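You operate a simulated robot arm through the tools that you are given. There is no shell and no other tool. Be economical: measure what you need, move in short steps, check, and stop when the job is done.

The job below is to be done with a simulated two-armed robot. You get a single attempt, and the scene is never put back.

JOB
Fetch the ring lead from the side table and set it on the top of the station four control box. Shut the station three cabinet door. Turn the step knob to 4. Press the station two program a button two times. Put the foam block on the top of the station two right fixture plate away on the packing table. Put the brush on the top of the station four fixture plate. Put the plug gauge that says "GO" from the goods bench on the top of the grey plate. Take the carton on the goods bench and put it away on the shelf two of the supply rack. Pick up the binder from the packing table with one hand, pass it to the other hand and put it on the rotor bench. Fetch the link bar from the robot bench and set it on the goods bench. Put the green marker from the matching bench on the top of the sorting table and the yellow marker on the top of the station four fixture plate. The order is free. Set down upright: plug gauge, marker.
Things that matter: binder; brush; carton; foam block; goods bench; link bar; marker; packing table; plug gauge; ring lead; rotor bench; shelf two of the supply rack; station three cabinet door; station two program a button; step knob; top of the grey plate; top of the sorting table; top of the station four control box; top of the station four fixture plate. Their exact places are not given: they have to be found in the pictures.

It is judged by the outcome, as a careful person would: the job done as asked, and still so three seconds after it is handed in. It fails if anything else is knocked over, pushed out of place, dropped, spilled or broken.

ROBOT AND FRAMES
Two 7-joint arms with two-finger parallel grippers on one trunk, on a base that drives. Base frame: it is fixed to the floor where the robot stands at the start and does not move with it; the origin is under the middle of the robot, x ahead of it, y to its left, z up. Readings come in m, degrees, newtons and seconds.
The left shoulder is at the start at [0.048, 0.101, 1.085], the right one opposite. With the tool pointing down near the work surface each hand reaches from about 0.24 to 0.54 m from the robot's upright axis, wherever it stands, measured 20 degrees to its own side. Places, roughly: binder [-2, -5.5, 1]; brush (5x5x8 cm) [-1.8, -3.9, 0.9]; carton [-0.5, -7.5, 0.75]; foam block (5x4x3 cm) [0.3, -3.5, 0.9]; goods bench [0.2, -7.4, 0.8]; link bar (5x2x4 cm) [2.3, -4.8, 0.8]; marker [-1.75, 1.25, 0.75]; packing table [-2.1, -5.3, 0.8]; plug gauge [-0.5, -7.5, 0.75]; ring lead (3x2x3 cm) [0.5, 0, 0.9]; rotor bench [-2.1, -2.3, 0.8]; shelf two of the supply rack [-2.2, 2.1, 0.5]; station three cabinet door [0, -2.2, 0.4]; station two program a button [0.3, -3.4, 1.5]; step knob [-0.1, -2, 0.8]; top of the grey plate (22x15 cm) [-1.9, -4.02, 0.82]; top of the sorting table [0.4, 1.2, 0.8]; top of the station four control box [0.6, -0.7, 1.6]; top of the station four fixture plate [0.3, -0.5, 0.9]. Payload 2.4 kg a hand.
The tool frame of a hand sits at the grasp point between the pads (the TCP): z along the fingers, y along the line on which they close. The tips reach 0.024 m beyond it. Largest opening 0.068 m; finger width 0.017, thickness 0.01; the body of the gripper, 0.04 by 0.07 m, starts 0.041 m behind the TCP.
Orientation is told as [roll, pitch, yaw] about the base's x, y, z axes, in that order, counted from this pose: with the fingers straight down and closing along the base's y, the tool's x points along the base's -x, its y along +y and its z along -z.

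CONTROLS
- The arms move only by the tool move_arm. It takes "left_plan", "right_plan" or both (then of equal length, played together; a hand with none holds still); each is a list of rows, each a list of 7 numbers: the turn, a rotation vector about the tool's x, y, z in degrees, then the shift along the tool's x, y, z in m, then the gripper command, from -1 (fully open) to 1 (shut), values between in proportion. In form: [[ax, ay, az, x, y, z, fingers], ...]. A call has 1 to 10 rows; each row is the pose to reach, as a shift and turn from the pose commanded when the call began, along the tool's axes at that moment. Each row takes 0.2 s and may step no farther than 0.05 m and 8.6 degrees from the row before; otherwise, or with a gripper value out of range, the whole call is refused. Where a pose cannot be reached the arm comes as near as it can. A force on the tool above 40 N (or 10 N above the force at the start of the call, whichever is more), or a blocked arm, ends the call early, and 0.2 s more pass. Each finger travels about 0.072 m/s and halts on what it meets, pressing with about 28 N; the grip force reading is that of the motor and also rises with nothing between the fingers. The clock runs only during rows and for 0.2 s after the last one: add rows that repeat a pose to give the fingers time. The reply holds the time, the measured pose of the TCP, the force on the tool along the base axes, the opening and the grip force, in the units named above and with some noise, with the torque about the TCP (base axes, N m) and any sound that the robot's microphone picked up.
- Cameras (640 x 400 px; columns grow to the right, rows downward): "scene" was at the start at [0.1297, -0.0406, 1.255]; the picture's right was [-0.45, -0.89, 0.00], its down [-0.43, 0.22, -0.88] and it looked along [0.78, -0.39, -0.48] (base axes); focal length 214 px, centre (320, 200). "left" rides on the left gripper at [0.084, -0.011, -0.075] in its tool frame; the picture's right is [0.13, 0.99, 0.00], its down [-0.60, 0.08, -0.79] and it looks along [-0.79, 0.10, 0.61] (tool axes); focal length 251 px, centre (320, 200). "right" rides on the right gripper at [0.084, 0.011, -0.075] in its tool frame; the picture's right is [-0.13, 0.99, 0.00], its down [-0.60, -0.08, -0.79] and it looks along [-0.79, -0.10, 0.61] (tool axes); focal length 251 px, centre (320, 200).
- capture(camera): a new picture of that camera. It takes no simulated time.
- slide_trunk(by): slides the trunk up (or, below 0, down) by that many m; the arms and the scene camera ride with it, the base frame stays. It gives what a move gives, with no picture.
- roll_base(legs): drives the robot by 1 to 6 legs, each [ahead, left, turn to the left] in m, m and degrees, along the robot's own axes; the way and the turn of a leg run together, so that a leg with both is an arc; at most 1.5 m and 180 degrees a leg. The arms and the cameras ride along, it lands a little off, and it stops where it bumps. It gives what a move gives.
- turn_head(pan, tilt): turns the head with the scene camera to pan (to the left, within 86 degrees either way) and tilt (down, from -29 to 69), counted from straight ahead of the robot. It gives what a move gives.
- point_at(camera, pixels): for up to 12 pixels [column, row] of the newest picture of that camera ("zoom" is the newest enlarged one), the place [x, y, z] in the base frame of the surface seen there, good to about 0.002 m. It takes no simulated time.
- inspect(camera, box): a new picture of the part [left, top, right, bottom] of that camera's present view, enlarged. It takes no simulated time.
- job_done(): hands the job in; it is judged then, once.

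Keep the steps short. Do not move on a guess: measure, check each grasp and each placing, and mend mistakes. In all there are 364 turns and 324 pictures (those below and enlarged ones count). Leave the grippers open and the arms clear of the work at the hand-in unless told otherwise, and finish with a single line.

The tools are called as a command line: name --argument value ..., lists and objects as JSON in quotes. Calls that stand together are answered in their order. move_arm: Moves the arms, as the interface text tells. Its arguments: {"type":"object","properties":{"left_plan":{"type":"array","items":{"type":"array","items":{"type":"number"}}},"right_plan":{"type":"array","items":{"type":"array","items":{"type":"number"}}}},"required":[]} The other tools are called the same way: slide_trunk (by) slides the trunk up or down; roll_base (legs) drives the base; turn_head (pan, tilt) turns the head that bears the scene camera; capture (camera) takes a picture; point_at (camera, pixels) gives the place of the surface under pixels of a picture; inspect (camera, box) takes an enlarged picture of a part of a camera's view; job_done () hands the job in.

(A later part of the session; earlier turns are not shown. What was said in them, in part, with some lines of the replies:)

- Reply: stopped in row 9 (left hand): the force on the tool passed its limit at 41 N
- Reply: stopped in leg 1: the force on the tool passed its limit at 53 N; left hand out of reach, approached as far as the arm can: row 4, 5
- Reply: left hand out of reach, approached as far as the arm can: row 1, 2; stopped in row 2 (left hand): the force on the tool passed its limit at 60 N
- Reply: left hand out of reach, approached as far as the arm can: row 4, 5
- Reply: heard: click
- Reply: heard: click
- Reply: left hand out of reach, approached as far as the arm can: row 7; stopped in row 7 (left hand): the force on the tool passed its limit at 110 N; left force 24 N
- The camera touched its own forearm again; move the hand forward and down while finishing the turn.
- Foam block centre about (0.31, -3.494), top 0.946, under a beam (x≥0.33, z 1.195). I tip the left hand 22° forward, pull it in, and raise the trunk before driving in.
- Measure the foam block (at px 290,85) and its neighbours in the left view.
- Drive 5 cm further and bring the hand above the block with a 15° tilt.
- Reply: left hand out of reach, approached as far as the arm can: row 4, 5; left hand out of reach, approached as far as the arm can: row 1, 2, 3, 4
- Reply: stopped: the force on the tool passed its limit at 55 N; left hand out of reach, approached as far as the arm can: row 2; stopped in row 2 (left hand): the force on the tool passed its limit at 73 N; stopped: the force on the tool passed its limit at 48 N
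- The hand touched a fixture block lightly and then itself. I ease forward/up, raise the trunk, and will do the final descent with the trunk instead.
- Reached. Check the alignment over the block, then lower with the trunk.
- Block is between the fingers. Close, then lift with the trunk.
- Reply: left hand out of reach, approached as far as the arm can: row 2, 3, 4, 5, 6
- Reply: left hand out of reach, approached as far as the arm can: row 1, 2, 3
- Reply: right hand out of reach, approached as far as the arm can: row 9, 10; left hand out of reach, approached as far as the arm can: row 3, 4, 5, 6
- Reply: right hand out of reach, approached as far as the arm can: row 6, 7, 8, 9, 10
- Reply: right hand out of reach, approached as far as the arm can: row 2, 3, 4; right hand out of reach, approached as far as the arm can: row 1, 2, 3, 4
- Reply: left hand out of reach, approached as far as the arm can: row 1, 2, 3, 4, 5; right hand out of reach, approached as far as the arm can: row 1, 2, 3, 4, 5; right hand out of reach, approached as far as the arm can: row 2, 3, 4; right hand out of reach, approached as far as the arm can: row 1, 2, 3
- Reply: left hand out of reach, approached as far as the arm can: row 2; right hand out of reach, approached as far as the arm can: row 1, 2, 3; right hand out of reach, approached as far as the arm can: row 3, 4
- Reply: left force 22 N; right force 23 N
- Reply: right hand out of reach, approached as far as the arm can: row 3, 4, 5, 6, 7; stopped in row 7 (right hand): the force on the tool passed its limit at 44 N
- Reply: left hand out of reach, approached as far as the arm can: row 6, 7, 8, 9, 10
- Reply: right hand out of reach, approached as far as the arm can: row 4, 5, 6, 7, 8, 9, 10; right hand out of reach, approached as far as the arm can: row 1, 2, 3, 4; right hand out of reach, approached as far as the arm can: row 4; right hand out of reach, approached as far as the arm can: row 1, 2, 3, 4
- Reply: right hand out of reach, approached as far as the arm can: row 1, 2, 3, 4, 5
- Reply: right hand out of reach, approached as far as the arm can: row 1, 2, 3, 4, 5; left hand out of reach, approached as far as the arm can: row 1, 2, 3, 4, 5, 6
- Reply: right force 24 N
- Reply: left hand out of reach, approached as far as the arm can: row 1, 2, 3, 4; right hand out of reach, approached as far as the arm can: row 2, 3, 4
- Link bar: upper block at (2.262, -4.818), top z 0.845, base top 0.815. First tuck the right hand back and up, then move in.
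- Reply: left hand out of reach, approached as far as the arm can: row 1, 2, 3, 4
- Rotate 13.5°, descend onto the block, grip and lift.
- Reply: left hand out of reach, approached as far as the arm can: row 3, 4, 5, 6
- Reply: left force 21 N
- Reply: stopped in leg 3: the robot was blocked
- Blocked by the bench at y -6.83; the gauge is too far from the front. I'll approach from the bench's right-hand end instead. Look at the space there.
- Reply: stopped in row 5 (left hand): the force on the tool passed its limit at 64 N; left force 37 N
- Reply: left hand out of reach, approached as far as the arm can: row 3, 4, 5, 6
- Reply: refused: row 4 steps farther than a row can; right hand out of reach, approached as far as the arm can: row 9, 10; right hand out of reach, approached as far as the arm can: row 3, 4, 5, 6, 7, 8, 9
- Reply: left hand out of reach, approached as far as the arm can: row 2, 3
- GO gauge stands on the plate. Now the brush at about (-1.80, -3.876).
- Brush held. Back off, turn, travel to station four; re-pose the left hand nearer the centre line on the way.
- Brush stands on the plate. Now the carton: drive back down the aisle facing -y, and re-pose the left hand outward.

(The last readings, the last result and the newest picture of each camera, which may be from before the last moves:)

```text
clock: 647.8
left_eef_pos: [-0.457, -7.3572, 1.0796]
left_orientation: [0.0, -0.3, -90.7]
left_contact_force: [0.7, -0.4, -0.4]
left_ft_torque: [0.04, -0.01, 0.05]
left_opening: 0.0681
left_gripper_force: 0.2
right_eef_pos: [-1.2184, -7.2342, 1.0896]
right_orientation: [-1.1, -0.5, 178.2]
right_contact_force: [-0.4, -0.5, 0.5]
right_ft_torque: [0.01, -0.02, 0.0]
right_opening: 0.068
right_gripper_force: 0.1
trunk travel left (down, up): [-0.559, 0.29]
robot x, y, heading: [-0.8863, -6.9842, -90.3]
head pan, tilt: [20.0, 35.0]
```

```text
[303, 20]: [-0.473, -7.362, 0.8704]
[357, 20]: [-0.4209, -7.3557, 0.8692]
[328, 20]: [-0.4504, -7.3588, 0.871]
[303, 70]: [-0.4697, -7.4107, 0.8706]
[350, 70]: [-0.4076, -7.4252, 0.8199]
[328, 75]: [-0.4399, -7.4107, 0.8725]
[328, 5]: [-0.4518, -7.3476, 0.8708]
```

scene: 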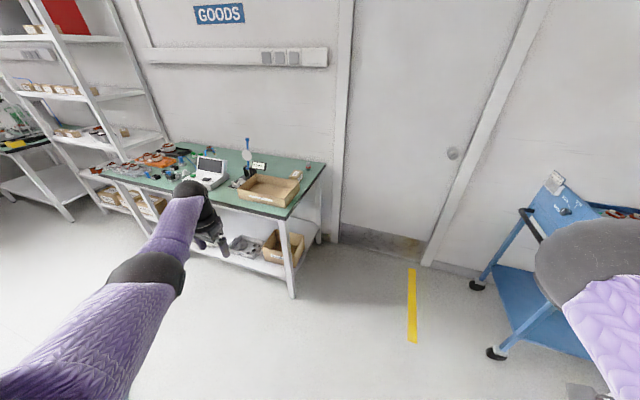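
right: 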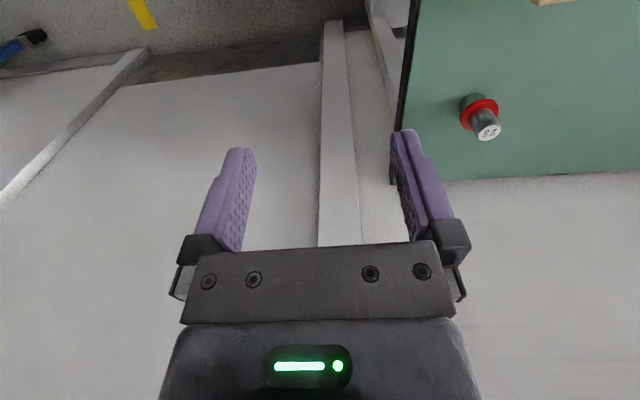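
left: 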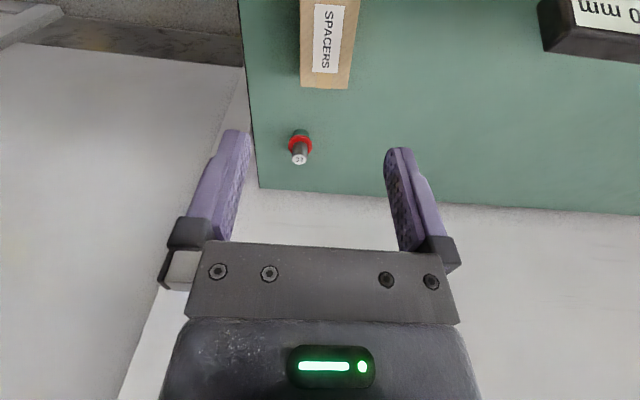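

move_arm --left_plan '[[0, 0, -2, -0.006, 0.005, 0, -1], [0, 0, -4, -0.013, 0.011, 0, -1], [0, 0, -4, -0.013, 0.011, 0, -1]]'

slide_trunk --by -0.15

capture --camera "left"

```text
clock: 648.6
left_eef_pos: [-0.4509, -7.3659, 1.0816]
left_orientation: [-0.1, -0.3, -86.8]
left_contact_force: [-0.8, -0.2, -0.3]
left_ft_torque: [-0.01, -0.01, -0.02]
left_opening: 0.0679
left_gripper_force: 0.0
left hand out of reach, approached as far as the arm can: row 2, 3
right_eef_pos: [-1.2185, -7.2334, 1.0915]
right_orientation: [-1.1, -0.4, 178.1]
right_contact_force: [0.4, 0.0, 0.2]
right_ft_torque: [0.01, 0.02, -0.03]
right_opening: 0.0677
right_gripper_force: 0.1
trunk travel left (down, up): [-0.559, 0.29]
robot x, y, heading: [-0.8879, -6.9823, -90.1]
head pan, tilt: [20.0, 35.0]
```

```text
clock: 650.4
left_eef_pos: [-0.4504, -7.3666, 0.9301]
left_orientation: [0.1, -0.3, -86.8]
left_contact_force: [0.3, -0.8, 0.0]
left_ft_torque: [0.0, 0.01, -0.01]
left_opening: 0.0682
left_gripper_force: 0.0
right_eef_pos: [-1.2195, -7.2332, 0.9411]
right_orientation: [-1.2, -0.5, 178.3]
right_contact_force: [0.3, 0.0, -0.4]
right_ft_torque: [-0.02, 0.02, 0.0]
right_opening: 0.0679
right_gripper_force: 0.1
trunk travel left (down, up): [-0.409, 0.44]
robot x, y, heading: [-0.89, -6.9825, -90.3]
head pan, tilt: [20.0, 35.0]
```

```text
124 pictures are left
```

left: 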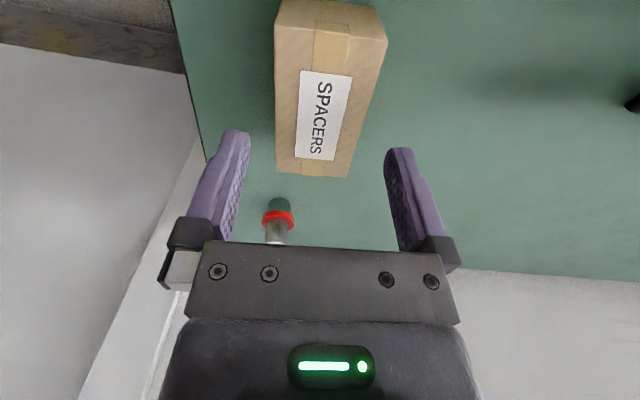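

Aligned. Lower and grip.

slide_trunk --by -0.077

move_arm --left_plan '[[0, 0, 0, 0, 0, 0, 1], [0, 0, 0, 0, 0, 0, 1], [0, 0, 0, 0, 0, 0, 1]]'

slide_trunk --by 0.2

capture --camera "left"

```text
clock: 651.5
left_eef_pos: [-0.4504, -7.3658, 0.8513]
left_orientation: [0.0, -0.2, -86.8]
left_contact_force: [0.7, -0.8, 0.3]
left_ft_torque: [0.01, 0.03, -0.04]
left_opening: 0.0681
left_gripper_force: 0.2
right_eef_pos: [-1.218, -7.2335, 0.8632]
right_orientation: [-1.3, -0.5, 178.1]
right_contact_force: [-0.1, -0.3, 0.6]
right_ft_torque: [-0.01, 0.0, 0.03]
right_opening: 0.0679
right_gripper_force: 0.0
trunk travel left (down, up): [-0.332, 0.517]
robot x, y, heading: [-0.8865, -6.9838, -90.2]
head pan, tilt: [20.0, 35.0]
```

```text
clock: 652.3
left_eef_pos: [-0.4506, -7.3656, 0.8546]
left_orientation: [0.1, -0.3, -86.7]
left_contact_force: [1.7, -0.6, 3.5]
left_ft_torque: [0.12, -0.02, -0.04]
left_opening: 0.0557
left_gripper_force: 28.5
right_eef_pos: [-1.2192, -7.2348, 0.8631]
right_orientation: [-1.3, -0.4, 178.1]
right_contact_force: [0.0, 0.5, 0.0]
right_ft_torque: [0.02, 0.0, -0.01]
right_opening: 0.0678
right_gripper_force: 0.1
trunk travel left (down, up): [-0.332, 0.517]
robot x, y, heading: [-0.8874, -6.9785, -90.2]
head pan, tilt: [20.0, 35.0]
```

```text
clock: 654.5
left_eef_pos: [-0.4499, -7.3664, 1.0526]
left_orientation: [0.0, -0.2, -86.9]
left_contact_force: [-0.9, 0.5, -2.4]
left_ft_torque: [0.05, 0.04, -0.01]
left_opening: 0.0558
left_gripper_force: 28.0
right_eef_pos: [-1.2189, -7.2349, 1.0635]
right_orientation: [-1.1, -0.5, 178.2]
right_contact_force: [-0.3, 0.7, -1.2]
right_ft_torque: [-0.03, -0.05, -0.01]
right_opening: 0.068
right_gripper_force: 0.0
trunk travel left (down, up): [-0.532, 0.317]
robot x, y, heading: [-0.8869, -6.984, -90.3]
head pan, tilt: [20.0, 35.0]
```

```text
123 pictures are left
```

left: 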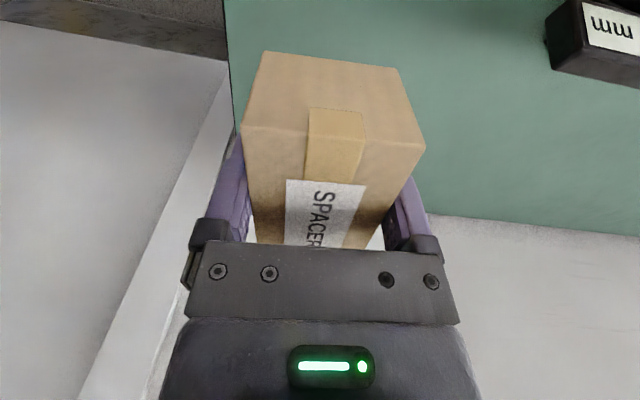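

Carton held. Bring the left hand inward and drive (backwards) up the aisle to the supply rack.

roll_base --legs '[[-1.45, 0, 0], [-1.45, 0, 0], [-1.45, 0, 0], [-1.45, 0, 0], [-1.45, 0, 0], [-1.2, 0, 0]]'

move_arm --left_plan '[[0, 0, 0, -0.01, -0.03, 0, 1], [0, 0, 0, -0.02, -0.06, 0, 1], [0, 0, 0, -0.03, -0.09, 0, 1], [0, 0, 0, -0.04, -0.12, 0, 1], [0, 0, 0, -0.05, -0.15, 0, 1], [0, 0, 0, -0.06, -0.18, 0, 1], [0, 0, 0, -0.07, -0.2, 0, 1], [0, 0, 0, -0.08, -0.22, 0, 1]]'

turn_head --pan -86 --tilt 25

capture --camera "scene"

```text
clock: 694.4
left_eef_pos: [-0.4301, 1.0606, 1.0539]
left_orientation: [0.0, -0.3, -84.9]
left_contact_force: [0.1, 1.1, -1.8]
left_ft_torque: [0.0, 0.0, -0.01]
left_opening: 0.0558
left_gripper_force: 28.0
right_eef_pos: [-1.2017, 1.1687, 1.0638]
right_orientation: [-1.0, -0.5, -180.0]
right_contact_force: [-0.3, 0.2, 0.1]
right_ft_torque: [-0.02, 0.03, 0.02]
right_opening: 0.068
right_gripper_force: 0.0
trunk travel left (down, up): [-0.532, 0.317]
robot x, y, heading: [-0.8792, 1.4291, -88.4]
head pan, tilt: [20.0, 35.0]
```

```text
clock: 696.2
left_eef_pos: [-0.6425, 0.9618, 1.0537]
left_orientation: [0.1, -0.2, -85.1]
left_contact_force: [0.5, 0.3, -1.7]
left_ft_torque: [0.02, 0.0, 0.03]
left_opening: 0.0559
left_gripper_force: 28.3
right_eef_pos: [-1.2018, 1.1677, 1.0632]
right_orientation: [-1.2, -0.5, -180.0]
right_contact_force: [-0.5, -0.3, 0.2]
right_ft_torque: [0.01, 0.0, -0.04]
right_opening: 0.0681
right_gripper_force: 0.1
trunk travel left (down, up): [-0.532, 0.317]
robot x, y, heading: [-0.876, 1.4326, -88.3]
head pan, tilt: [20.0, 35.0]
```

```text
clock: 698.1
left_eef_pos: [-0.6415, 0.9619, 1.0543]
left_orientation: [0.0, -0.2, -85.0]
left_contact_force: [0.2, 0.3, -1.7]
left_ft_torque: [0.02, -0.02, 0.02]
left_opening: 0.0559
left_gripper_force: 27.8
right_eef_pos: [-1.2015, 1.1681, 1.0628]
right_orientation: [-1.2, -0.6, -179.9]
right_contact_force: [-1.3, 0.6, -1.0]
right_ft_torque: [0.0, 0.0, 0.01]
right_opening: 0.068
right_gripper_force: 0.0
trunk travel left (down, up): [-0.532, 0.317]
robot x, y, heading: [-0.8807, 1.4272, -88.2]
head pan, tilt: [-85.9, 25.0]
```

```text
122 pictures are left
```

scene: 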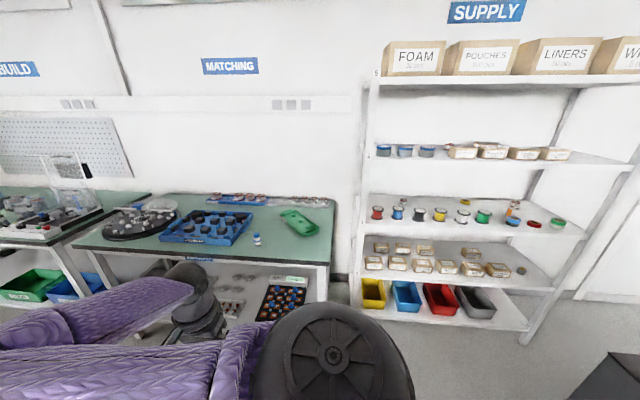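

roll_base --legs '[[0, 0, -91.8]]'

turn_head --pan -25 --tilt 25

inspect --camera "scene" --box '[200, 150, 520, 350]'

```text
clock: 702.3
left_eef_pos: [-1.3458, 1.1931, 1.0533]
left_orientation: [0.0, -0.3, -174.8]
left_contact_force: [-0.1, -0.1, -2.2]
left_ft_torque: [0.02, 0.0, 0.01]
left_opening: 0.0557
left_gripper_force: 27.5
right_eef_pos: [-1.1411, 1.7529, 1.0635]
right_orientation: [-1.2, -0.4, 90.2]
right_contact_force: [-0.2, 0.7, 0.8]
right_ft_torque: [-0.03, -0.01, 0.01]
right_opening: 0.068
right_gripper_force: 0.1
trunk travel left (down, up): [-0.532, 0.317]
robot x, y, heading: [-0.8784, 1.4319, -178.5]
head pan, tilt: [-85.9, 25.0]
```

```text
clock: 703.6
left_eef_pos: [-1.3449, 1.1925, 1.0534]
left_orientation: [0.0, -0.3, -174.8]
left_contact_force: [0.3, 0.4, -2.3]
left_ft_torque: [0.01, -0.02, -0.01]
left_opening: 0.0557
left_gripper_force: 27.8
right_eef_pos: [-1.1403, 1.7525, 1.0629]
right_orientation: [-1.3, -0.5, 90.1]
right_contact_force: [0.0, -0.1, -0.3]
right_ft_torque: [-0.07, -0.02, -0.01]
right_opening: 0.068
right_gripper_force: 0.0
trunk travel left (down, up): [-0.532, 0.317]
robot x, y, heading: [-0.878, 1.4286, -178.5]
head pan, tilt: [-25.0, 25.0]
```

```text
2.00 times, centred on (360, 250) of scene
```

zoom: 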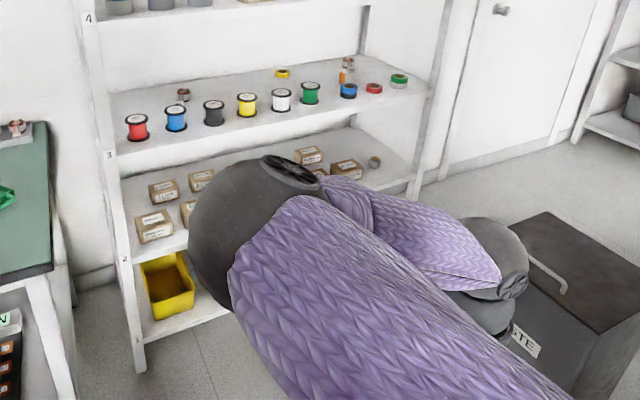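

turn_head --pan -5 --tilt 25

capture --camera "scene"

```text
clock: 704.4
left_eef_pos: [-1.3462, 1.1929, 1.0537]
left_orientation: [0.0, -0.3, -174.8]
left_contact_force: [-0.5, 0.4, -1.5]
left_ft_torque: [0.04, -0.02, 0.03]
left_opening: 0.0558
left_gripper_force: 28.2
right_eef_pos: [-1.1409, 1.7521, 1.0639]
right_orientation: [-1.2, -0.6, 90.1]
right_contact_force: [0.0, 0.2, -0.1]
right_ft_torque: [-0.02, 0.0, 0.03]
right_opening: 0.068
right_gripper_force: 0.1
trunk travel left (down, up): [-0.532, 0.317]
robot x, y, heading: [-0.8757, 1.4248, -178.1]
head pan, tilt: [-5.0, 25.0]
```

```text
120 pictures are left
```

scene: 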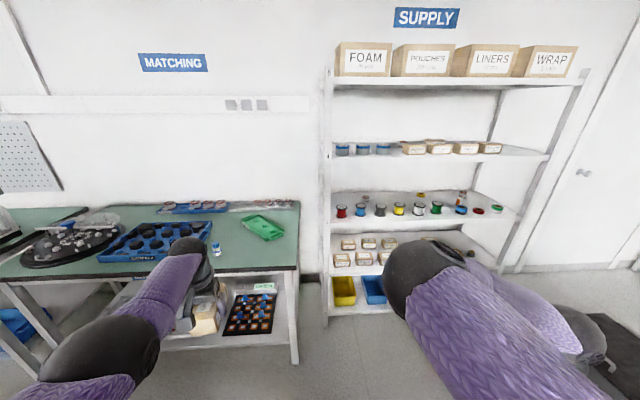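

roll_base --legs '[[0, -0.7, -1.7]]'

turn_head --pan 8 --tilt 28

capture --camera "scene"

inspect --camera "scene" --box '[160, 160, 480, 340]'

```text
clock: 708.2
left_eef_pos: [-1.3648, 1.9006, 1.055]
left_orientation: [-0.1, -0.4, -176.1]
left_contact_force: [0.2, 1.1, -2.5]
left_ft_torque: [0.04, 0.0, -0.02]
left_opening: 0.0557
left_gripper_force: 27.7
right_eef_pos: [-1.1471, 2.4556, 1.0643]
right_orientation: [-1.2, -0.4, 88.9]
right_contact_force: [-1.6, 0.3, -0.4]
right_ft_torque: [0.05, -0.05, -0.01]
right_opening: 0.068
right_gripper_force: 0.1
trunk travel left (down, up): [-0.532, 0.317]
robot x, y, heading: [-0.8933, 2.1278, -179.5]
head pan, tilt: [-5.0, 25.0]
```

```text
clock: 709.0
left_eef_pos: [-1.3634, 1.9002, 1.0544]
left_orientation: [0.0, -0.3, -176.0]
left_contact_force: [0.9, -0.5, -2.8]
left_ft_torque: [-0.01, 0.03, 0.0]
left_opening: 0.0557
left_gripper_force: 27.8
right_eef_pos: [-1.1482, 2.456, 1.0632]
right_orientation: [-1.2, -0.4, 88.9]
right_contact_force: [-0.5, -0.7, -0.1]
right_ft_torque: [0.0, 0.0, 0.02]
right_opening: 0.0682
right_gripper_force: 0.1
trunk travel left (down, up): [-0.532, 0.317]
robot x, y, heading: [-0.886, 2.1296, -179.7]
head pan, tilt: [8.0, 28.0]
```

```text
119 pictures are left
```

scene: 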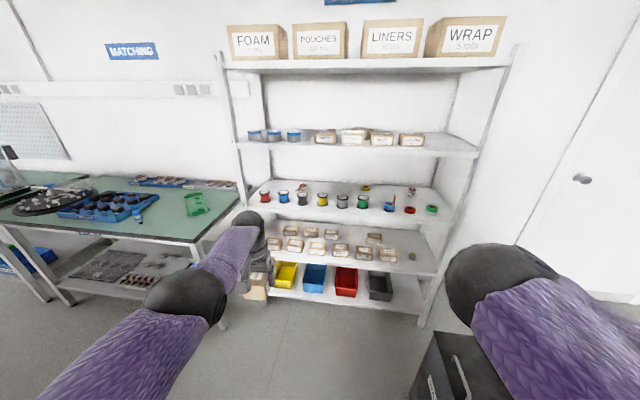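

```text
2.00 times, centred on (320, 250) of scene
```

zoom: 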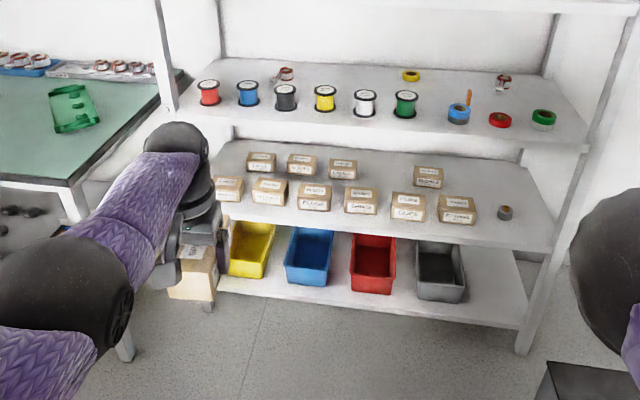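

point_at --camera "zoom" --pixels '[[500, 185], [540, 225], [505, 212], [475, 215], [455, 205], [440, 175], [480, 160], [520, 200], [545, 245], [490, 235], [395, 150], [500, 145]]'

point_at --camera "scene" --pixels '[[400, 223], [400, 228], [440, 345], [470, 380], [500, 370], [560, 340], [430, 330]]'

```text
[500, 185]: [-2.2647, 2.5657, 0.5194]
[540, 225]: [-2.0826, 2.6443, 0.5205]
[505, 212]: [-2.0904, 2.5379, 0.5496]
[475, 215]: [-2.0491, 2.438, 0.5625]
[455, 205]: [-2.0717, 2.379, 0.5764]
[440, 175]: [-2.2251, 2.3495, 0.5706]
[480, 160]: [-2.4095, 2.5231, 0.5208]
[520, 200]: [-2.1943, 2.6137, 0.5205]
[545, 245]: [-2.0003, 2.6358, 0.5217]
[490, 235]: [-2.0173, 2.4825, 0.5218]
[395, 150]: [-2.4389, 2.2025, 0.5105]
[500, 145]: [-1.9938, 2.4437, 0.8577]
```

```text
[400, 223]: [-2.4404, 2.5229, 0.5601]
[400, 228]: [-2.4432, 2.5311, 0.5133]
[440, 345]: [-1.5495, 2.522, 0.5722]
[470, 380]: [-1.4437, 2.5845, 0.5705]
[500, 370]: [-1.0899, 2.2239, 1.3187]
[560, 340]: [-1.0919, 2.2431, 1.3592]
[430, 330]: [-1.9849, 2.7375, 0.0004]
```

Shelf two: top z 0.5205, front edge x≈-2.0; free space behind/right of the small ring around (-2.14, 2.595). Check the left wrist's height over its TCP, and the shelf-three underside.

point_at --camera "scene" --pixels '[[248, 212], [248, 220], [235, 222], [262, 222], [255, 240], [225, 245], [215, 255], [180, 280], [260, 212], [300, 192], [400, 210], [400, 214]]'

```text
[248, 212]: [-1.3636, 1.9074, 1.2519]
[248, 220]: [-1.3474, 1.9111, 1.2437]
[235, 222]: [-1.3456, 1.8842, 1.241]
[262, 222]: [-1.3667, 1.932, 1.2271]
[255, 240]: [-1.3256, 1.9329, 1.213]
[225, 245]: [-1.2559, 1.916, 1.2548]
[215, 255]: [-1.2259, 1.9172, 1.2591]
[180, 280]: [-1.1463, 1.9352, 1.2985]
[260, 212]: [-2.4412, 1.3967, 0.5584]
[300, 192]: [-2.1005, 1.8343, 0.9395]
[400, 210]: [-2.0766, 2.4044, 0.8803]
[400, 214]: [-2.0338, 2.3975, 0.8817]
```

inspect --camera "scene" --box '[330, 190, 450, 290]'

point_at --camera "zoom" --pixels '[[420, 110], [420, 118], [420, 126], [420, 134], [420, 310], [420, 318], [420, 326], [420, 335], [300, 130], [200, 230], [120, 220], [150, 175]]'

```text
4.00 times, centred on (390, 240) of scene
```

zoom: 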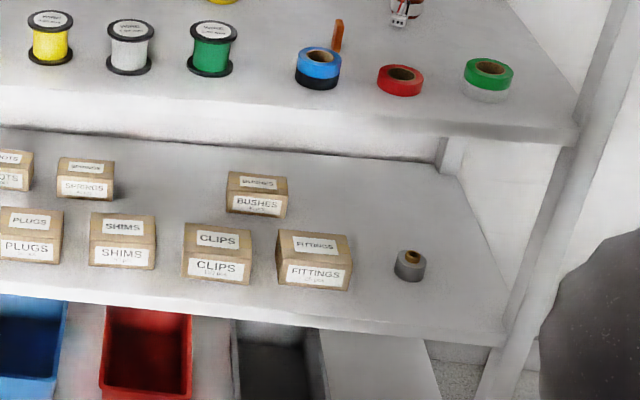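

```text
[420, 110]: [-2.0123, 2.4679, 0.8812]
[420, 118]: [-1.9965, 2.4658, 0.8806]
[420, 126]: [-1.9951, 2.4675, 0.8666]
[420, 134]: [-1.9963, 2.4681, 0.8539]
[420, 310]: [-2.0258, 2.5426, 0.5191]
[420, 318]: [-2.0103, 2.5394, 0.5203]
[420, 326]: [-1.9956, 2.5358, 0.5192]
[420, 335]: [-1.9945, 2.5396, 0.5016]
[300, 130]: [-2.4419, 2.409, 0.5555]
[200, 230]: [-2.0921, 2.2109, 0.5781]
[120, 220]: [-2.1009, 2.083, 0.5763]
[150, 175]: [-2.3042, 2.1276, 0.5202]
```

Plan: place it in the back-row gap (x -2.20, y≈2.16) between SPRINGS and BUSHES. Entry height must keep the arm under the shelf-three lip (0.851). Lift the hand 3.5 cm relative to the shoulder and measure the arm profile.

move_arm --left_plan '[[0, 0, 0, 0, 0, -0.012, 1], [0, 0, -2, 0, 0, -0.025, 1], [0, 0, -4, 0, 0, -0.035, 1], [0, 0, -4, 0, 0, -0.035, 1]]'

turn_head --pan 25 --tilt 30

capture --camera "scene"

```text
clock: 710.0
left_eef_pos: [-1.3647, 1.9002, 1.0885]
left_orientation: [0.0, -0.3, -172.0]
left_contact_force: [0.0, -1.2, -1.4]
left_ft_torque: [0.0, -0.04, -0.02]
left_opening: 0.056
left_gripper_force: 28.1
right_eef_pos: [-1.1473, 2.455, 1.0639]
right_orientation: [-1.2, -0.5, 88.9]
right_contact_force: [-0.4, 0.1, 0.0]
right_ft_torque: [-0.01, 0.0, 0.01]
right_opening: 0.0679
right_gripper_force: 0.0
trunk travel left (down, up): [-0.532, 0.317]
robot x, y, heading: [-0.8943, 2.1258, -179.1]
head pan, tilt: [8.0, 28.0]
```

```text
clock: 710.8
left_eef_pos: [-1.3655, 1.8994, 1.0885]
left_orientation: [0.0, -0.2, -172.1]
left_contact_force: [-0.5, -0.3, -1.7]
left_ft_torque: [0.01, -0.04, -0.03]
left_opening: 0.0557
left_gripper_force: 27.9
right_eef_pos: [-1.1473, 2.455, 1.0627]
right_orientation: [-1.1, -0.6, 88.9]
right_contact_force: [0.1, 0.5, 0.3]
right_ft_torque: [-0.01, -0.03, 0.01]
right_opening: 0.0678
right_gripper_force: 0.2
trunk travel left (down, up): [-0.532, 0.317]
robot x, y, heading: [-0.8941, 2.1244, -179.4]
head pan, tilt: [25.0, 30.0]
```

```text
116 pictures are left
```

scene: 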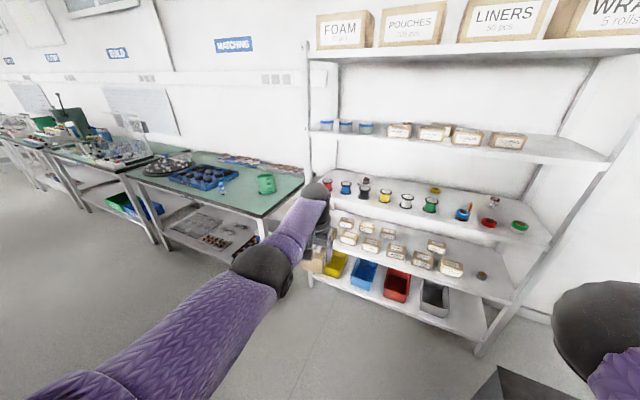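

point_at --camera "scene" --pixels '[[315, 184], [320, 190], [325, 200], [305, 205], [290, 225], [270, 245], [262, 250], [250, 262], [235, 280], [255, 250], [275, 250]]'

```text
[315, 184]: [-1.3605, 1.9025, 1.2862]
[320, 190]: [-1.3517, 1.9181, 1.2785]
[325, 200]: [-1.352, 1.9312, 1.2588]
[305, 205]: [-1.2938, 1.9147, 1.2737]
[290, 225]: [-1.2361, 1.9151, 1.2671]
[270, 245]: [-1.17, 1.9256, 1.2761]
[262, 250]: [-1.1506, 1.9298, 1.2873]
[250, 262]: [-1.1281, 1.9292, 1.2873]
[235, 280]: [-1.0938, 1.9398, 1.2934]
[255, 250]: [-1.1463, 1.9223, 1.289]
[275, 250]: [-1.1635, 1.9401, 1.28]
```

Arm profile stays within 0.20 m above the TCP – OK. Bring the left hand toward the centre line, square its yaw, and tuck the right arm back/up.

move_arm --left_plan '[[0, 0, 2, 0, -0.025, 0, 1], [0, 0, 4, 0, -0.05, 0, 1], [0, 0, 6, 0, -0.075, 0, 1], [0, 0, 8, 0, -0.1, 0, 1], [0, 0, 8, 0, -0.125, 0, 1], [0, 0, 8, 0, -0.145, 0, 1], [0, 0, 8, 0, -0.145, 0, 1]]' --right_plan '[[0, 0, 0, -0.01, -0.02, -0.02, -1], [0, 0, 0, -0.02, -0.04, -0.05, -1], [0, 0, 0, -0.03, -0.06, -0.08, -1], [0, 0, 0, -0.04, -0.08, -0.11, -1], [0, 0, 0, -0.05, -0.1, -0.14, -1], [0, 0, 0, -0.05, -0.1, -0.16, -1], [0, 0, 0, -0.05, -0.1, -0.18, -1]]'

turn_head --pan -30 --tilt 45

capture --camera "scene"

```text
clock: 712.4
left_eef_pos: [-1.3697, 2.0406, 1.0904]
left_orientation: [0.1, -0.4, 179.9]
left_contact_force: [-0.1, 0.3, -2.2]
left_ft_torque: [0.0, 0.0, -0.02]
left_opening: 0.0559
left_gripper_force: 28.2
left hand out of reach, approached as far as the arm can: row 4, 5, 6, 7
right_eef_pos: [-1.0518, 2.5023, 1.2452]
right_orientation: [-1.2, -0.4, 88.9]
right_contact_force: [0.7, 0.2, -0.9]
right_ft_torque: [0.01, -0.04, -0.01]
right_opening: 0.0679
right_gripper_force: 0.1
trunk travel left (down, up): [-0.532, 0.317]
robot x, y, heading: [-0.892, 2.1279, -179.8]
head pan, tilt: [25.0, 30.0]
```

```text
clock: 713.6
left_eef_pos: [-1.3705, 2.0403, 1.0906]
left_orientation: [0.1, -0.3, 179.9]
left_contact_force: [0.7, 1.0, -2.9]
left_ft_torque: [-0.02, -0.02, 0.05]
left_opening: 0.0558
left_gripper_force: 28.1
right_eef_pos: [-1.0522, 2.5002, 1.2452]
right_orientation: [-1.3, -0.4, 88.9]
right_contact_force: [0.3, -0.1, -0.6]
right_ft_torque: [0.02, -0.01, 0.05]
right_opening: 0.0681
right_gripper_force: 0.0
trunk travel left (down, up): [-0.532, 0.317]
robot x, y, heading: [-0.8912, 2.1274, -179.3]
head pan, tilt: [-30.0, 45.0]
```

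```text
115 pictures are left
```

scene: 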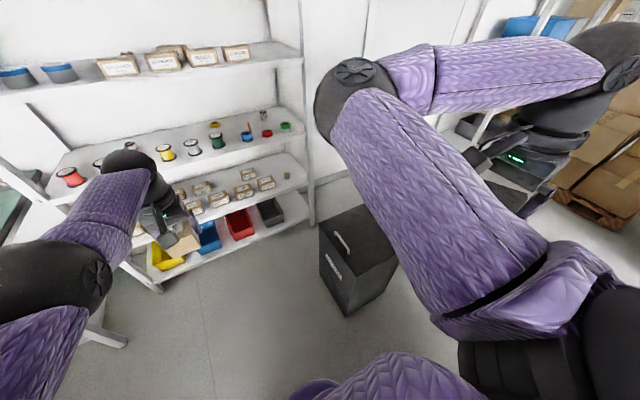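

point_at --camera "scene" --pixels '[[322, 225], [360, 205], [345, 312], [395, 265], [350, 245], [355, 75], [325, 110], [320, 275], [340, 60], [395, 50], [300, 225]]'

```text
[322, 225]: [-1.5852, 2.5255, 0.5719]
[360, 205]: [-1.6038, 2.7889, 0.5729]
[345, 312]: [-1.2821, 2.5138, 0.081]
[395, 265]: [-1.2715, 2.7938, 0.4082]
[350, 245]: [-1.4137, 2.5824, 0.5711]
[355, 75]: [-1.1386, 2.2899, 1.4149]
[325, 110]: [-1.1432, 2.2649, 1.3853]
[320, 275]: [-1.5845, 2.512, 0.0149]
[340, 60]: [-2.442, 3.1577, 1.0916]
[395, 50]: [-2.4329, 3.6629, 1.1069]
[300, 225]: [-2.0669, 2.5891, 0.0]
```

Lower the trunk for entry height (TCP 0.624), align sideways, and stop short of the shelf to check.

slide_trunk --by -0.4

slide_trunk --by -0.066

roll_base --legs '[[0, -0.115, -0.7], [0.5, 0, 0]]'

turn_head --pan 5 --tilt 25

capture --camera "scene"

capture --camera "left"

```text
clock: 717.5
left_eef_pos: [-1.3636, 2.0425, 0.5976]
left_orientation: [-0.1, 11.8, 179.8]
left_contact_force: [0.1, 0.0, -2.2]
left_ft_torque: [0.01, 0.0, -0.01]
left_opening: 0.0558
left_gripper_force: 27.7
right_eef_pos: [-1.0508, 2.5022, 0.8464]
right_orientation: [-1.1, -0.4, 88.9]
right_contact_force: [-0.1, -0.5, -0.1]
right_ft_torque: [-0.02, -0.01, -0.01]
right_opening: 0.068
right_gripper_force: 0.1
trunk travel left (down, up): [-0.132, 0.717]
robot x, y, heading: [-0.89, 2.1296, -179.4]
head pan, tilt: [-30.0, 45.0]
```

```text
clock: 718.5
left_eef_pos: [-1.3578, 2.0419, 0.507]
left_orientation: [-0.1, 15.5, 180.0]
left_contact_force: [0.2, 0.8, -1.4]
left_ft_torque: [-0.01, -0.03, 0.01]
left_opening: 0.056
left_gripper_force: 27.8
right_eef_pos: [-1.0505, 2.5013, 0.7796]
right_orientation: [-1.2, -0.5, 88.9]
right_contact_force: [-0.2, 1.0, 0.0]
right_ft_torque: [0.0, 0.02, 0.02]
right_opening: 0.0679
right_gripper_force: 0.1
trunk travel left (down, up): [-0.066, 0.783]
robot x, y, heading: [-0.8896, 2.1283, -179.7]
head pan, tilt: [-30.0, 45.0]
```

```text
clock: 722.3
left_eef_pos: [-1.8684, 2.1721, 0.5068]
left_orientation: [-0.1, 15.6, 178.8]
left_contact_force: [-0.2, -0.3, -2.2]
left_ft_torque: [-0.03, -0.03, -0.01]
left_opening: 0.0559
left_gripper_force: 27.7
right_eef_pos: [-1.5513, 2.6248, 0.7809]
right_orientation: [-1.2, -0.4, 87.8]
right_contact_force: [-0.3, -0.8, -0.6]
right_ft_torque: [0.04, 0.02, 0.01]
right_opening: 0.0679
right_gripper_force: 0.1
trunk travel left (down, up): [-0.066, 0.783]
robot x, y, heading: [-1.4037, 2.2485, 179.6]
head pan, tilt: [-30.0, 45.0]
```

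```text
clock: 723.3
left_eef_pos: [-1.8682, 2.1711, 0.5058]
left_orientation: [-0.1, 15.6, 178.9]
left_contact_force: [-0.4, 0.1, -2.1]
left_ft_torque: [-0.02, -0.03, -0.01]
left_opening: 0.056
left_gripper_force: 27.8
right_eef_pos: [-1.5527, 2.6259, 0.7806]
right_orientation: [-1.2, -0.3, 87.8]
right_contact_force: [0.0, 0.4, -0.5]
right_ft_torque: [0.01, -0.01, -0.02]
right_opening: 0.0681
right_gripper_force: 0.1
trunk travel left (down, up): [-0.066, 0.783]
robot x, y, heading: [-1.4035, 2.249, 179.5]
head pan, tilt: [5.0, 25.0]
```

```text
114 pictures are left
```

scene: 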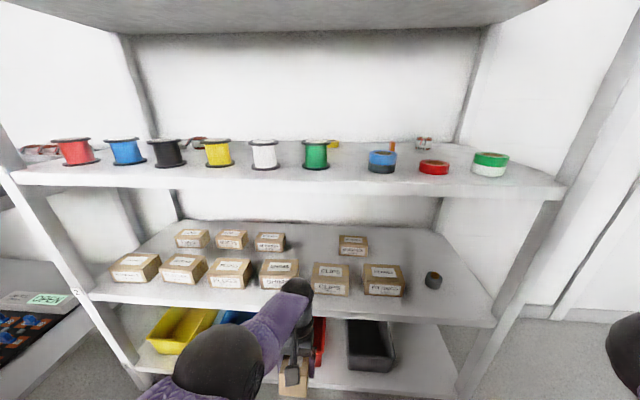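

```text
113 pictures are left
```

left: 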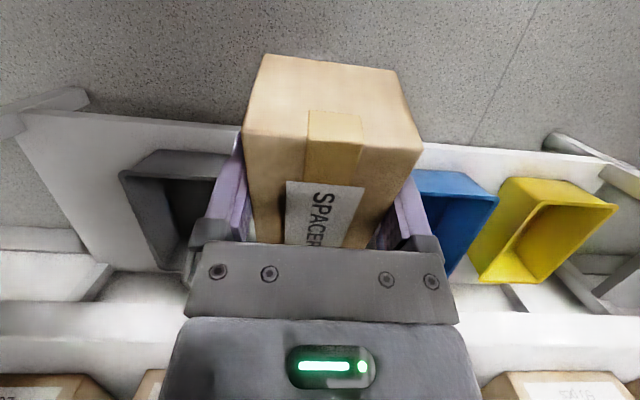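

The left hand drooped while the trunk moved (z 0.507, pitch 15°). Raise and level it again before entering.

move_arm --left_plan '[[0, -3, 0, 0.006, 0, -0.022, 1], [0, -6, 0, 0.012, 0, -0.045, 1], [0, -9, 0, 0.018, 0, -0.067, 1], [0, -12, 0, 0.025, 0, -0.09, 1], [0, -15.6, 0, 0.031, 0, -0.112, 1], [0, -15.6, 0, 0.031, 0, -0.112, 1]]'

capture --camera "scene"

```text
clock: 724.7
left_eef_pos: [-1.9428, 2.188, 0.6111]
left_orientation: [-0.1, 0.0, 178.9]
left_contact_force: [-0.5, -0.1, -2.0]
left_ft_torque: [0.02, -0.01, 0.0]
left_opening: 0.0559
left_gripper_force: 27.8
left hand out of reach, approached as far as the arm can: row 1, 2, 3, 4, 5, 6
right_eef_pos: [-1.5528, 2.6271, 0.7798]
right_orientation: [-1.1, -0.4, 87.8]
right_contact_force: [-0.5, -0.1, 0.5]
right_ft_torque: [0.02, 0.0, 0.0]
right_opening: 0.0679
right_gripper_force: 0.0
trunk travel left (down, up): [-0.066, 0.783]
robot x, y, heading: [-1.3998, 2.251, 179.2]
head pan, tilt: [5.0, 25.0]
```

```text
112 pictures are left
```

scene: 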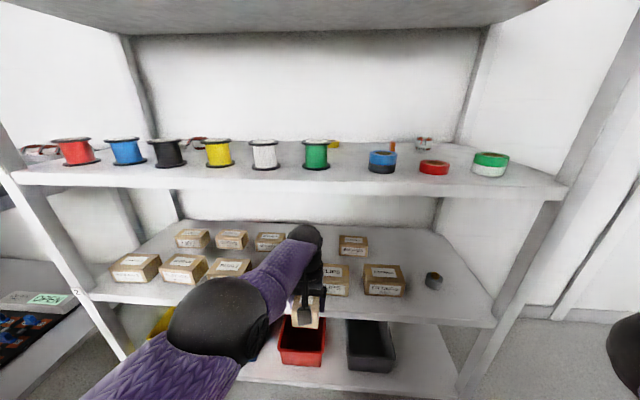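

point_at --camera "scene" --pixels '[[303, 227], [312, 235], [285, 248], [265, 262], [240, 280], [225, 278], [205, 280], [270, 243], [335, 283], [230, 262], [272, 238], [352, 240]]'

```text
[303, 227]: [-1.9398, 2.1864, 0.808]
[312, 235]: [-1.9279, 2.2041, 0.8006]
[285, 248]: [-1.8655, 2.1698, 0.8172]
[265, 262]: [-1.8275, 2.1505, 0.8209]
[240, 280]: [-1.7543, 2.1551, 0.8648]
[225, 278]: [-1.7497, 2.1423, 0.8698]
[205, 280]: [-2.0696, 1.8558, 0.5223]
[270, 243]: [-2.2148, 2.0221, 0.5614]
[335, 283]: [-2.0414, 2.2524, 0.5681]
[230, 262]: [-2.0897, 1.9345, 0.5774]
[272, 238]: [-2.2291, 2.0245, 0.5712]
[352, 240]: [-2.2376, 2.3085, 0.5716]
```

The elbow would touch the shelf-three lip on entry. Lower the shoulder and raise the hand relative to it.

move_arm --left_plan '[[0, 0, 0, 0, 0, -0.025, 1], [0, 0, 0, 0, 0, -0.05, 1], [0, 0, 0, 0, 0, -0.075, 1], [0, 0, 0, 0, 0, -0.075, 1]]'

slide_trunk --by -0.06

capture --camera "scene"

```text
clock: 725.7
left_eef_pos: [-1.9473, 2.1898, 0.6871]
left_orientation: [0.0, 0.2, 178.9]
left_contact_force: [-0.3, -0.2, -1.8]
left_ft_torque: [0.01, -0.04, -0.01]
left_opening: 0.0559
left_gripper_force: 27.6
left hand out of reach, approached as far as the arm can: row 2, 3, 4
right_eef_pos: [-1.5511, 2.6248, 0.7792]
right_orientation: [-1.2, -0.5, 87.9]
right_contact_force: [-0.4, 0.3, -0.9]
right_ft_torque: [0.02, 0.01, 0.0]
right_opening: 0.068
right_gripper_force: 0.1
trunk travel left (down, up): [-0.066, 0.783]
robot x, y, heading: [-1.4014, 2.2454, 179.3]
head pan, tilt: [5.0, 25.0]
```

```text
clock: 726.7
left_eef_pos: [-1.9526, 2.1904, 0.5944]
left_orientation: [-0.2, 3.7, 178.8]
left_contact_force: [0.1, 0.3, -1.9]
left_ft_torque: [0.0, -0.07, 0.0]
left_opening: 0.0557
left_gripper_force: 27.9
right_eef_pos: [-1.5522, 2.6268, 0.7197]
right_orientation: [-1.2, -0.5, 87.8]
right_contact_force: [-0.1, 0.2, -0.5]
right_ft_torque: [0.01, 0.02, -0.02]
right_opening: 0.068
right_gripper_force: 0.0
trunk travel left (down, up): [-0.006, 0.843]
robot x, y, heading: [-1.4032, 2.245, 179.5]
head pan, tilt: [5.0, 25.0]
```

```text
111 pictures are left
```

scene: 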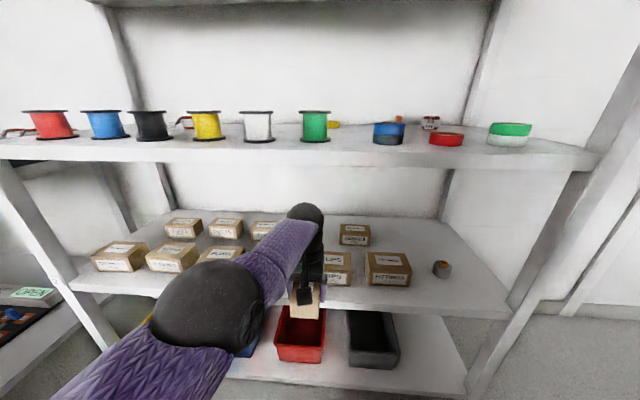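

move_arm --left_plan '[[0, -1.5, 0, 0, 0, -0.012, 1], [0, -3, 0, 0, 0, -0.024, 1], [0, -3.7, 0, 0, 0, -0.036, 1], [0, -3.7, 0, 0, 0, -0.036, 1]]'

capture --camera "scene"

point_at --camera "scene" --pixels '[[304, 203], [310, 212], [285, 228], [265, 248], [240, 262], [220, 262], [205, 265], [185, 275], [320, 300]]'

```text
clock: 727.7
left_eef_pos: [-1.9623, 2.1922, 0.6319]
left_orientation: [-0.1, 0.2, 179.0]
left_contact_force: [-1.0, 0.0, -2.6]
left_ft_torque: [0.03, 0.0, 0.0]
left_opening: 0.0559
left_gripper_force: 28.0
left hand out of reach, approached as far as the arm can: row 1, 2, 3, 4
right_eef_pos: [-1.5519, 2.6271, 0.7197]
right_orientation: [-1.1, -0.4, 87.8]
right_contact_force: [-0.9, -0.4, -0.3]
right_ft_torque: [0.03, 0.01, -0.01]
right_opening: 0.0677
right_gripper_force: 0.2
trunk travel left (down, up): [-0.006, 0.843]
robot x, y, heading: [-1.399, 2.2462, 179.6]
head pan, tilt: [5.0, 25.0]
```

```text
110 pictures are left
```

scene: 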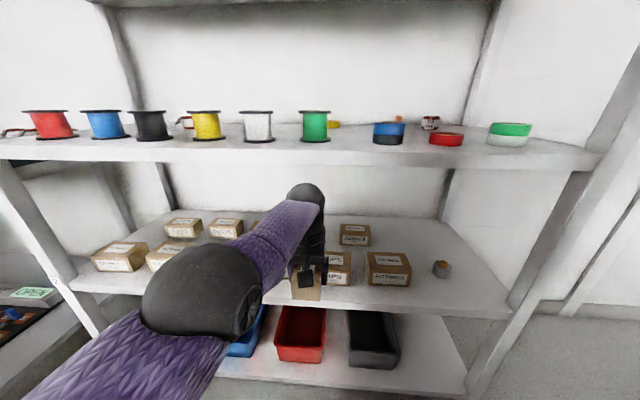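

```text
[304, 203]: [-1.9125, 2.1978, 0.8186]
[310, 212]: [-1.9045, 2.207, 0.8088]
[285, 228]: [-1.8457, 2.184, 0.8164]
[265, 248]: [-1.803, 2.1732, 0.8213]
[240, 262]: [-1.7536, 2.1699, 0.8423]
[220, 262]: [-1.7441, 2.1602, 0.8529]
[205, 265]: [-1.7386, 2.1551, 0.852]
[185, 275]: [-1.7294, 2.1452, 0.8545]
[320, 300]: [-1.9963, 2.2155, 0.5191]
```

Profile now fits (≤0.835 at the lip line). Enter in two steps.

move_arm --left_plan '[[0, 0, 0, 0, 0, 0.004, 1], [0, 0, 0, 0, 0, 0.006, 1]]'

roll_base --legs '[[0.11, 0, 0.4]]'

capture --camera "scene"

capture --camera "left"

```text
clock: 728.3
left_eef_pos: [-1.9621, 2.1927, 0.627]
left_orientation: [-0.2, 0.1, 178.9]
left_contact_force: [0.6, 0.1, -1.5]
left_ft_torque: [0.0, -0.02, -0.01]
left_opening: 0.0559
left_gripper_force: 27.9
right_eef_pos: [-1.5509, 2.6261, 0.7202]
right_orientation: [-1.3, -0.4, 87.8]
right_contact_force: [0.3, 0.3, -0.7]
right_ft_torque: [0.01, 0.01, 0.03]
right_opening: 0.0679
right_gripper_force: 0.0
trunk travel left (down, up): [-0.006, 0.843]
robot x, y, heading: [-1.401, 2.2482, 179.2]
head pan, tilt: [5.0, 25.0]
```

```text
clock: 729.5
left_eef_pos: [-2.0703, 2.1881, 0.6273]
left_orientation: [-0.1, 0.0, 179.4]
left_contact_force: [0.2, 0.3, -2.6]
left_ft_torque: [-0.03, -0.01, -0.01]
left_opening: 0.056
left_gripper_force: 28.0
right_eef_pos: [-1.6645, 2.6257, 0.7205]
right_orientation: [-1.2, -0.3, 88.3]
right_contact_force: [0.5, 0.4, -0.3]
right_ft_torque: [0.01, 0.0, 0.01]
right_opening: 0.0681
right_gripper_force: 0.0
trunk travel left (down, up): [-0.006, 0.843]
robot x, y, heading: [-1.5111, 2.2469, 179.8]
head pan, tilt: [5.0, 25.0]
```

```text
109 pictures are left
```

scene: 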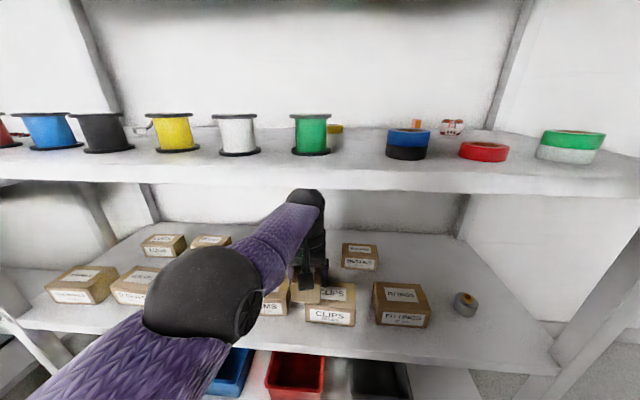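

```text
108 pictures are left
```

left: 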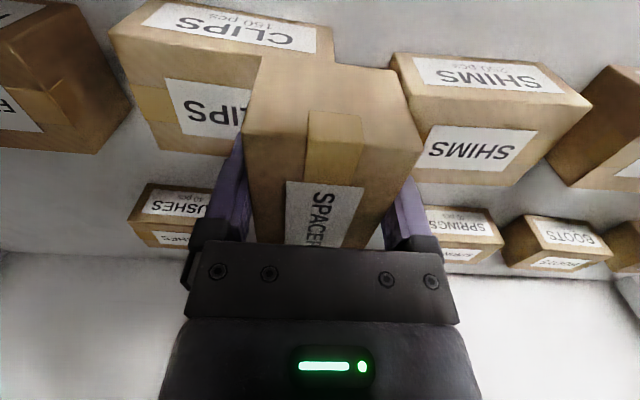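

point_at --camera "left" --pixels '[[480, 180], [430, 178], [180, 148], [440, 208], [195, 190], [150, 185], [490, 215], [445, 240]]'

```text
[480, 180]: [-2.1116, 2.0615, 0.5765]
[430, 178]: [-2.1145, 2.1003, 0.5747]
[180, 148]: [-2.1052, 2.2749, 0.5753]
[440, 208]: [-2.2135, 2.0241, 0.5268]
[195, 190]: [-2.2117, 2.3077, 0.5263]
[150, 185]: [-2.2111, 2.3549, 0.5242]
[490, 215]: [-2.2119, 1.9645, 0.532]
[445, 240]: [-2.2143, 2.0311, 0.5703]
```

roll_base --legs '[[0.113, 0, 0]]'

capture --camera "scene"

capture --camera "left"

```text
clock: 730.7
left_eef_pos: [-2.1817, 2.1872, 0.6275]
left_orientation: [0.0, 0.1, 179.3]
left_contact_force: [-0.1, 0.0, -2.9]
left_ft_torque: [-0.02, -0.04, -0.04]
left_opening: 0.0557
left_gripper_force: 28.1
right_eef_pos: [-1.7744, 2.6254, 0.7193]
right_orientation: [-1.2, -0.3, 88.3]
right_contact_force: [-0.4, -1.1, 0.5]
right_ft_torque: [-0.02, -0.02, -0.01]
right_opening: 0.0678
right_gripper_force: 0.1
trunk travel left (down, up): [-0.006, 0.843]
robot x, y, heading: [-1.6206, 2.2476, 180.0]
head pan, tilt: [5.0, 25.0]
```

```text
107 pictures are left
```

scene: 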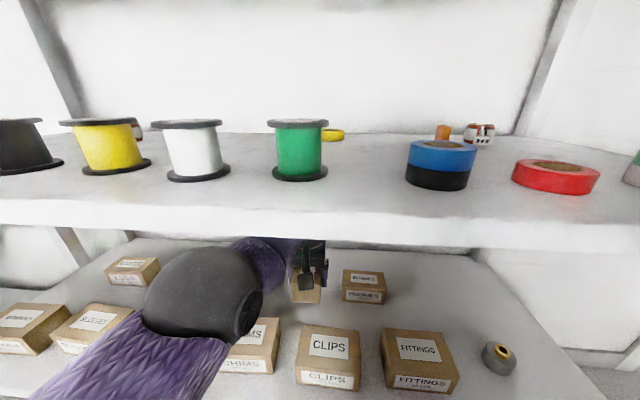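

```text
106 pictures are left
```

left: 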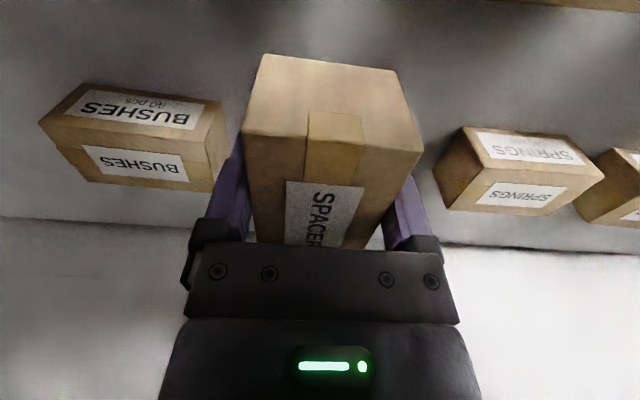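

In the gap behind the front row. Shift 1.5 cm toward the gap centre and lower onto the shelf.

move_arm --left_plan '[[0, 0, 0, 0, 0.008, 0, 1], [0, 0, 0, 0, 0.015, 0.01, 1], [0, 0, 0, 0, 0.015, 0.03, 1], [0, 0, 0, 0, 0.015, 0.05, 1], [0, 0, 0, 0, 0.015, 0.062, 1], [0, 0, 0, 0, 0.015, 0.068, 1], [0, 0, 0, 0, 0.015, 0.068, 1]]'

capture --camera "left"

```text
clock: 732.3
left_eef_pos: [-2.1832, 2.1724, 0.5586]
left_orientation: [-0.1, 0.2, 179.4]
left_contact_force: [-0.5, 0.2, -1.7]
left_ft_torque: [0.0, -0.01, 0.04]
left_opening: 0.0556
left_gripper_force: 28.1
right_eef_pos: [-1.7761, 2.6251, 0.7207]
right_orientation: [-1.2, -0.4, 88.4]
right_contact_force: [-0.1, -0.3, 0.1]
right_ft_torque: [-0.01, -0.03, -0.03]
right_opening: 0.0684
right_gripper_force: 0.0
trunk travel left (down, up): [-0.006, 0.843]
robot x, y, heading: [-1.6165, 2.2471, 179.7]
head pan, tilt: [5.0, 25.0]
```

```text
105 pictures are left
```

left: 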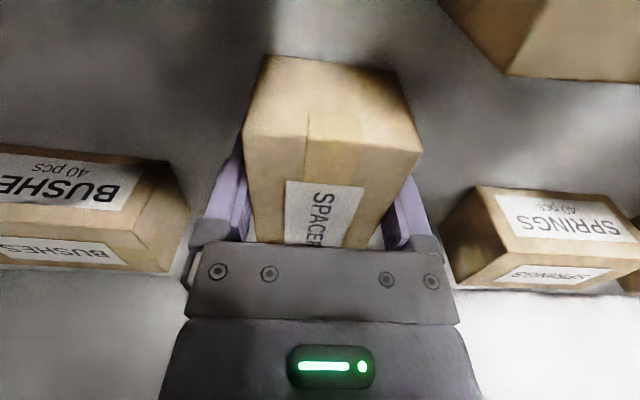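

move_arm --left_plan '[[0, 0, 0, 0, 0, 0.003, 1], [0, 0, 0, 0, 0, 0.005, 1], [0, 0, 0, 0, 0, 0.006, 1]]'

```text
clock: 733.1
left_eef_pos: [-2.182, 2.1723, 0.5537]
left_orientation: [-0.1, -0.2, 179.5]
left_contact_force: [-0.8, -0.4, 10.2]
left_ft_torque: [-0.19, 0.79, 0.02]
left_opening: 0.0558
left_gripper_force: 28.1
right_eef_pos: [-1.7757, 2.6252, 0.7203]
right_orientation: [-1.2, -0.4, 88.4]
right_contact_force: [0.4, 0.5, 0.1]
right_ft_torque: [0.0, 0.01, 0.02]
right_opening: 0.0679
right_gripper_force: 0.0
trunk travel left (down, up): [-0.006, 0.843]
robot x, y, heading: [-1.6207, 2.2524, 180.1]
head pan, tilt: [5.0, 25.0]
```

Contact. Release and raise the hand to the entry height.

move_arm --left_plan '[[0, 0, 0, 0, 0, 0, 0], [0, 0, 0, 0, 0, 0, -1], [0, 0, 0, 0, 0, 0, -1], [0, 0, 0, 0, 0, -0.02, -1], [0, 0, 0, 0, 0, -0.04, -1], [0, 0, 0, 0, 0, -0.06, -1], [0, 0, 0, 0, 0, -0.073, -1]]'

capture --camera "left"

```text
clock: 734.7
left_eef_pos: [-2.185, 2.1746, 0.6255]
left_orientation: [-0.1, 0.2, 179.5]
left_contact_force: [-0.8, 0.7, 0.0]
left_ft_torque: [-0.07, 0.01, 0.01]
left_opening: 0.068
left_gripper_force: 0.2
right_eef_pos: [-1.7757, 2.6253, 0.7198]
right_orientation: [-1.1, -0.4, 88.4]
right_contact_force: [0.1, -1.3, 0.1]
right_ft_torque: [0.0, 0.01, -0.01]
right_opening: 0.068
right_gripper_force: 0.0
trunk travel left (down, up): [-0.006, 0.843]
robot x, y, heading: [-1.6208, 2.2481, 180.1]
head pan, tilt: [5.0, 25.0]
```

```text
104 pictures are left
```

left: 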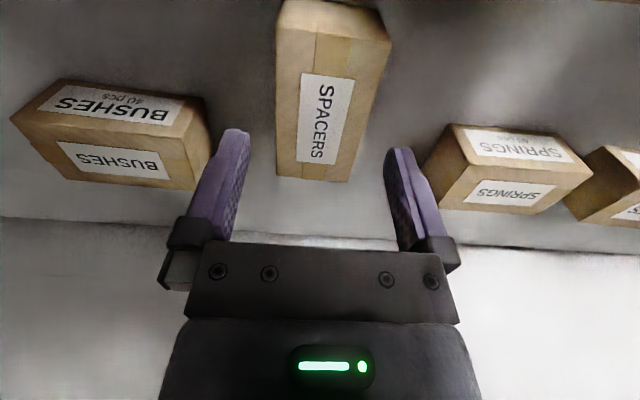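

Carton is in place. Back out straight and check the shelf.

roll_base --legs '[[-0.75, 0, 0]]'

capture --camera "scene"

inspect --camera "scene" --box '[200, 150, 480, 320]'

```text
clock: 738.8
left_eef_pos: [-1.4365, 2.1738, 0.6259]
left_orientation: [0.0, 0.1, 179.6]
left_contact_force: [-0.7, -0.2, 0.4]
left_ft_torque: [0.02, 0.01, -0.02]
left_opening: 0.0679
left_gripper_force: 0.1
right_eef_pos: [-1.0292, 2.6259, 0.7191]
right_orientation: [-1.2, -0.4, 88.5]
right_contact_force: [0.1, 0.5, -0.1]
right_ft_torque: [-0.01, 0.0, -0.01]
right_opening: 0.0677
right_gripper_force: 0.2
trunk travel left (down, up): [-0.006, 0.843]
robot x, y, heading: [-0.8717, 2.2491, -179.9]
head pan, tilt: [5.0, 25.0]
```

```text
103 pictures are left
```

scene: 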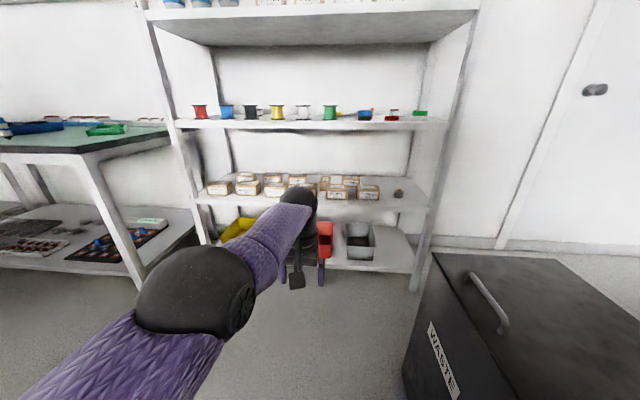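

```text
2.29 times, centred on (340, 235) of scene
```

zoom: 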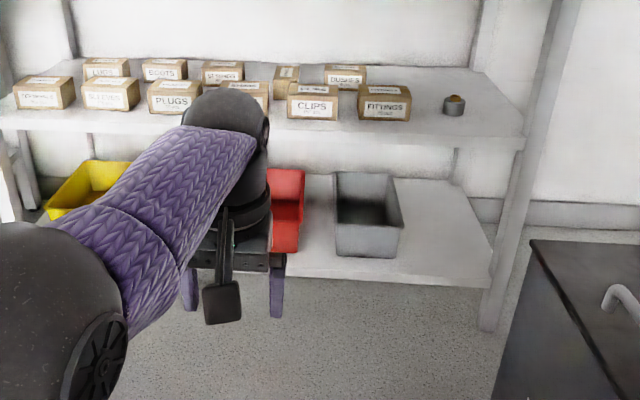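

Carton stands in the back row of shelf two and nothing else moved. All items have been done; grippers are open and the arms are clear. Handing in.

job_done

```text
The job is handed in.
```

I finished every part of the job and handed it in, with the grippers open and the arms clear of the work.
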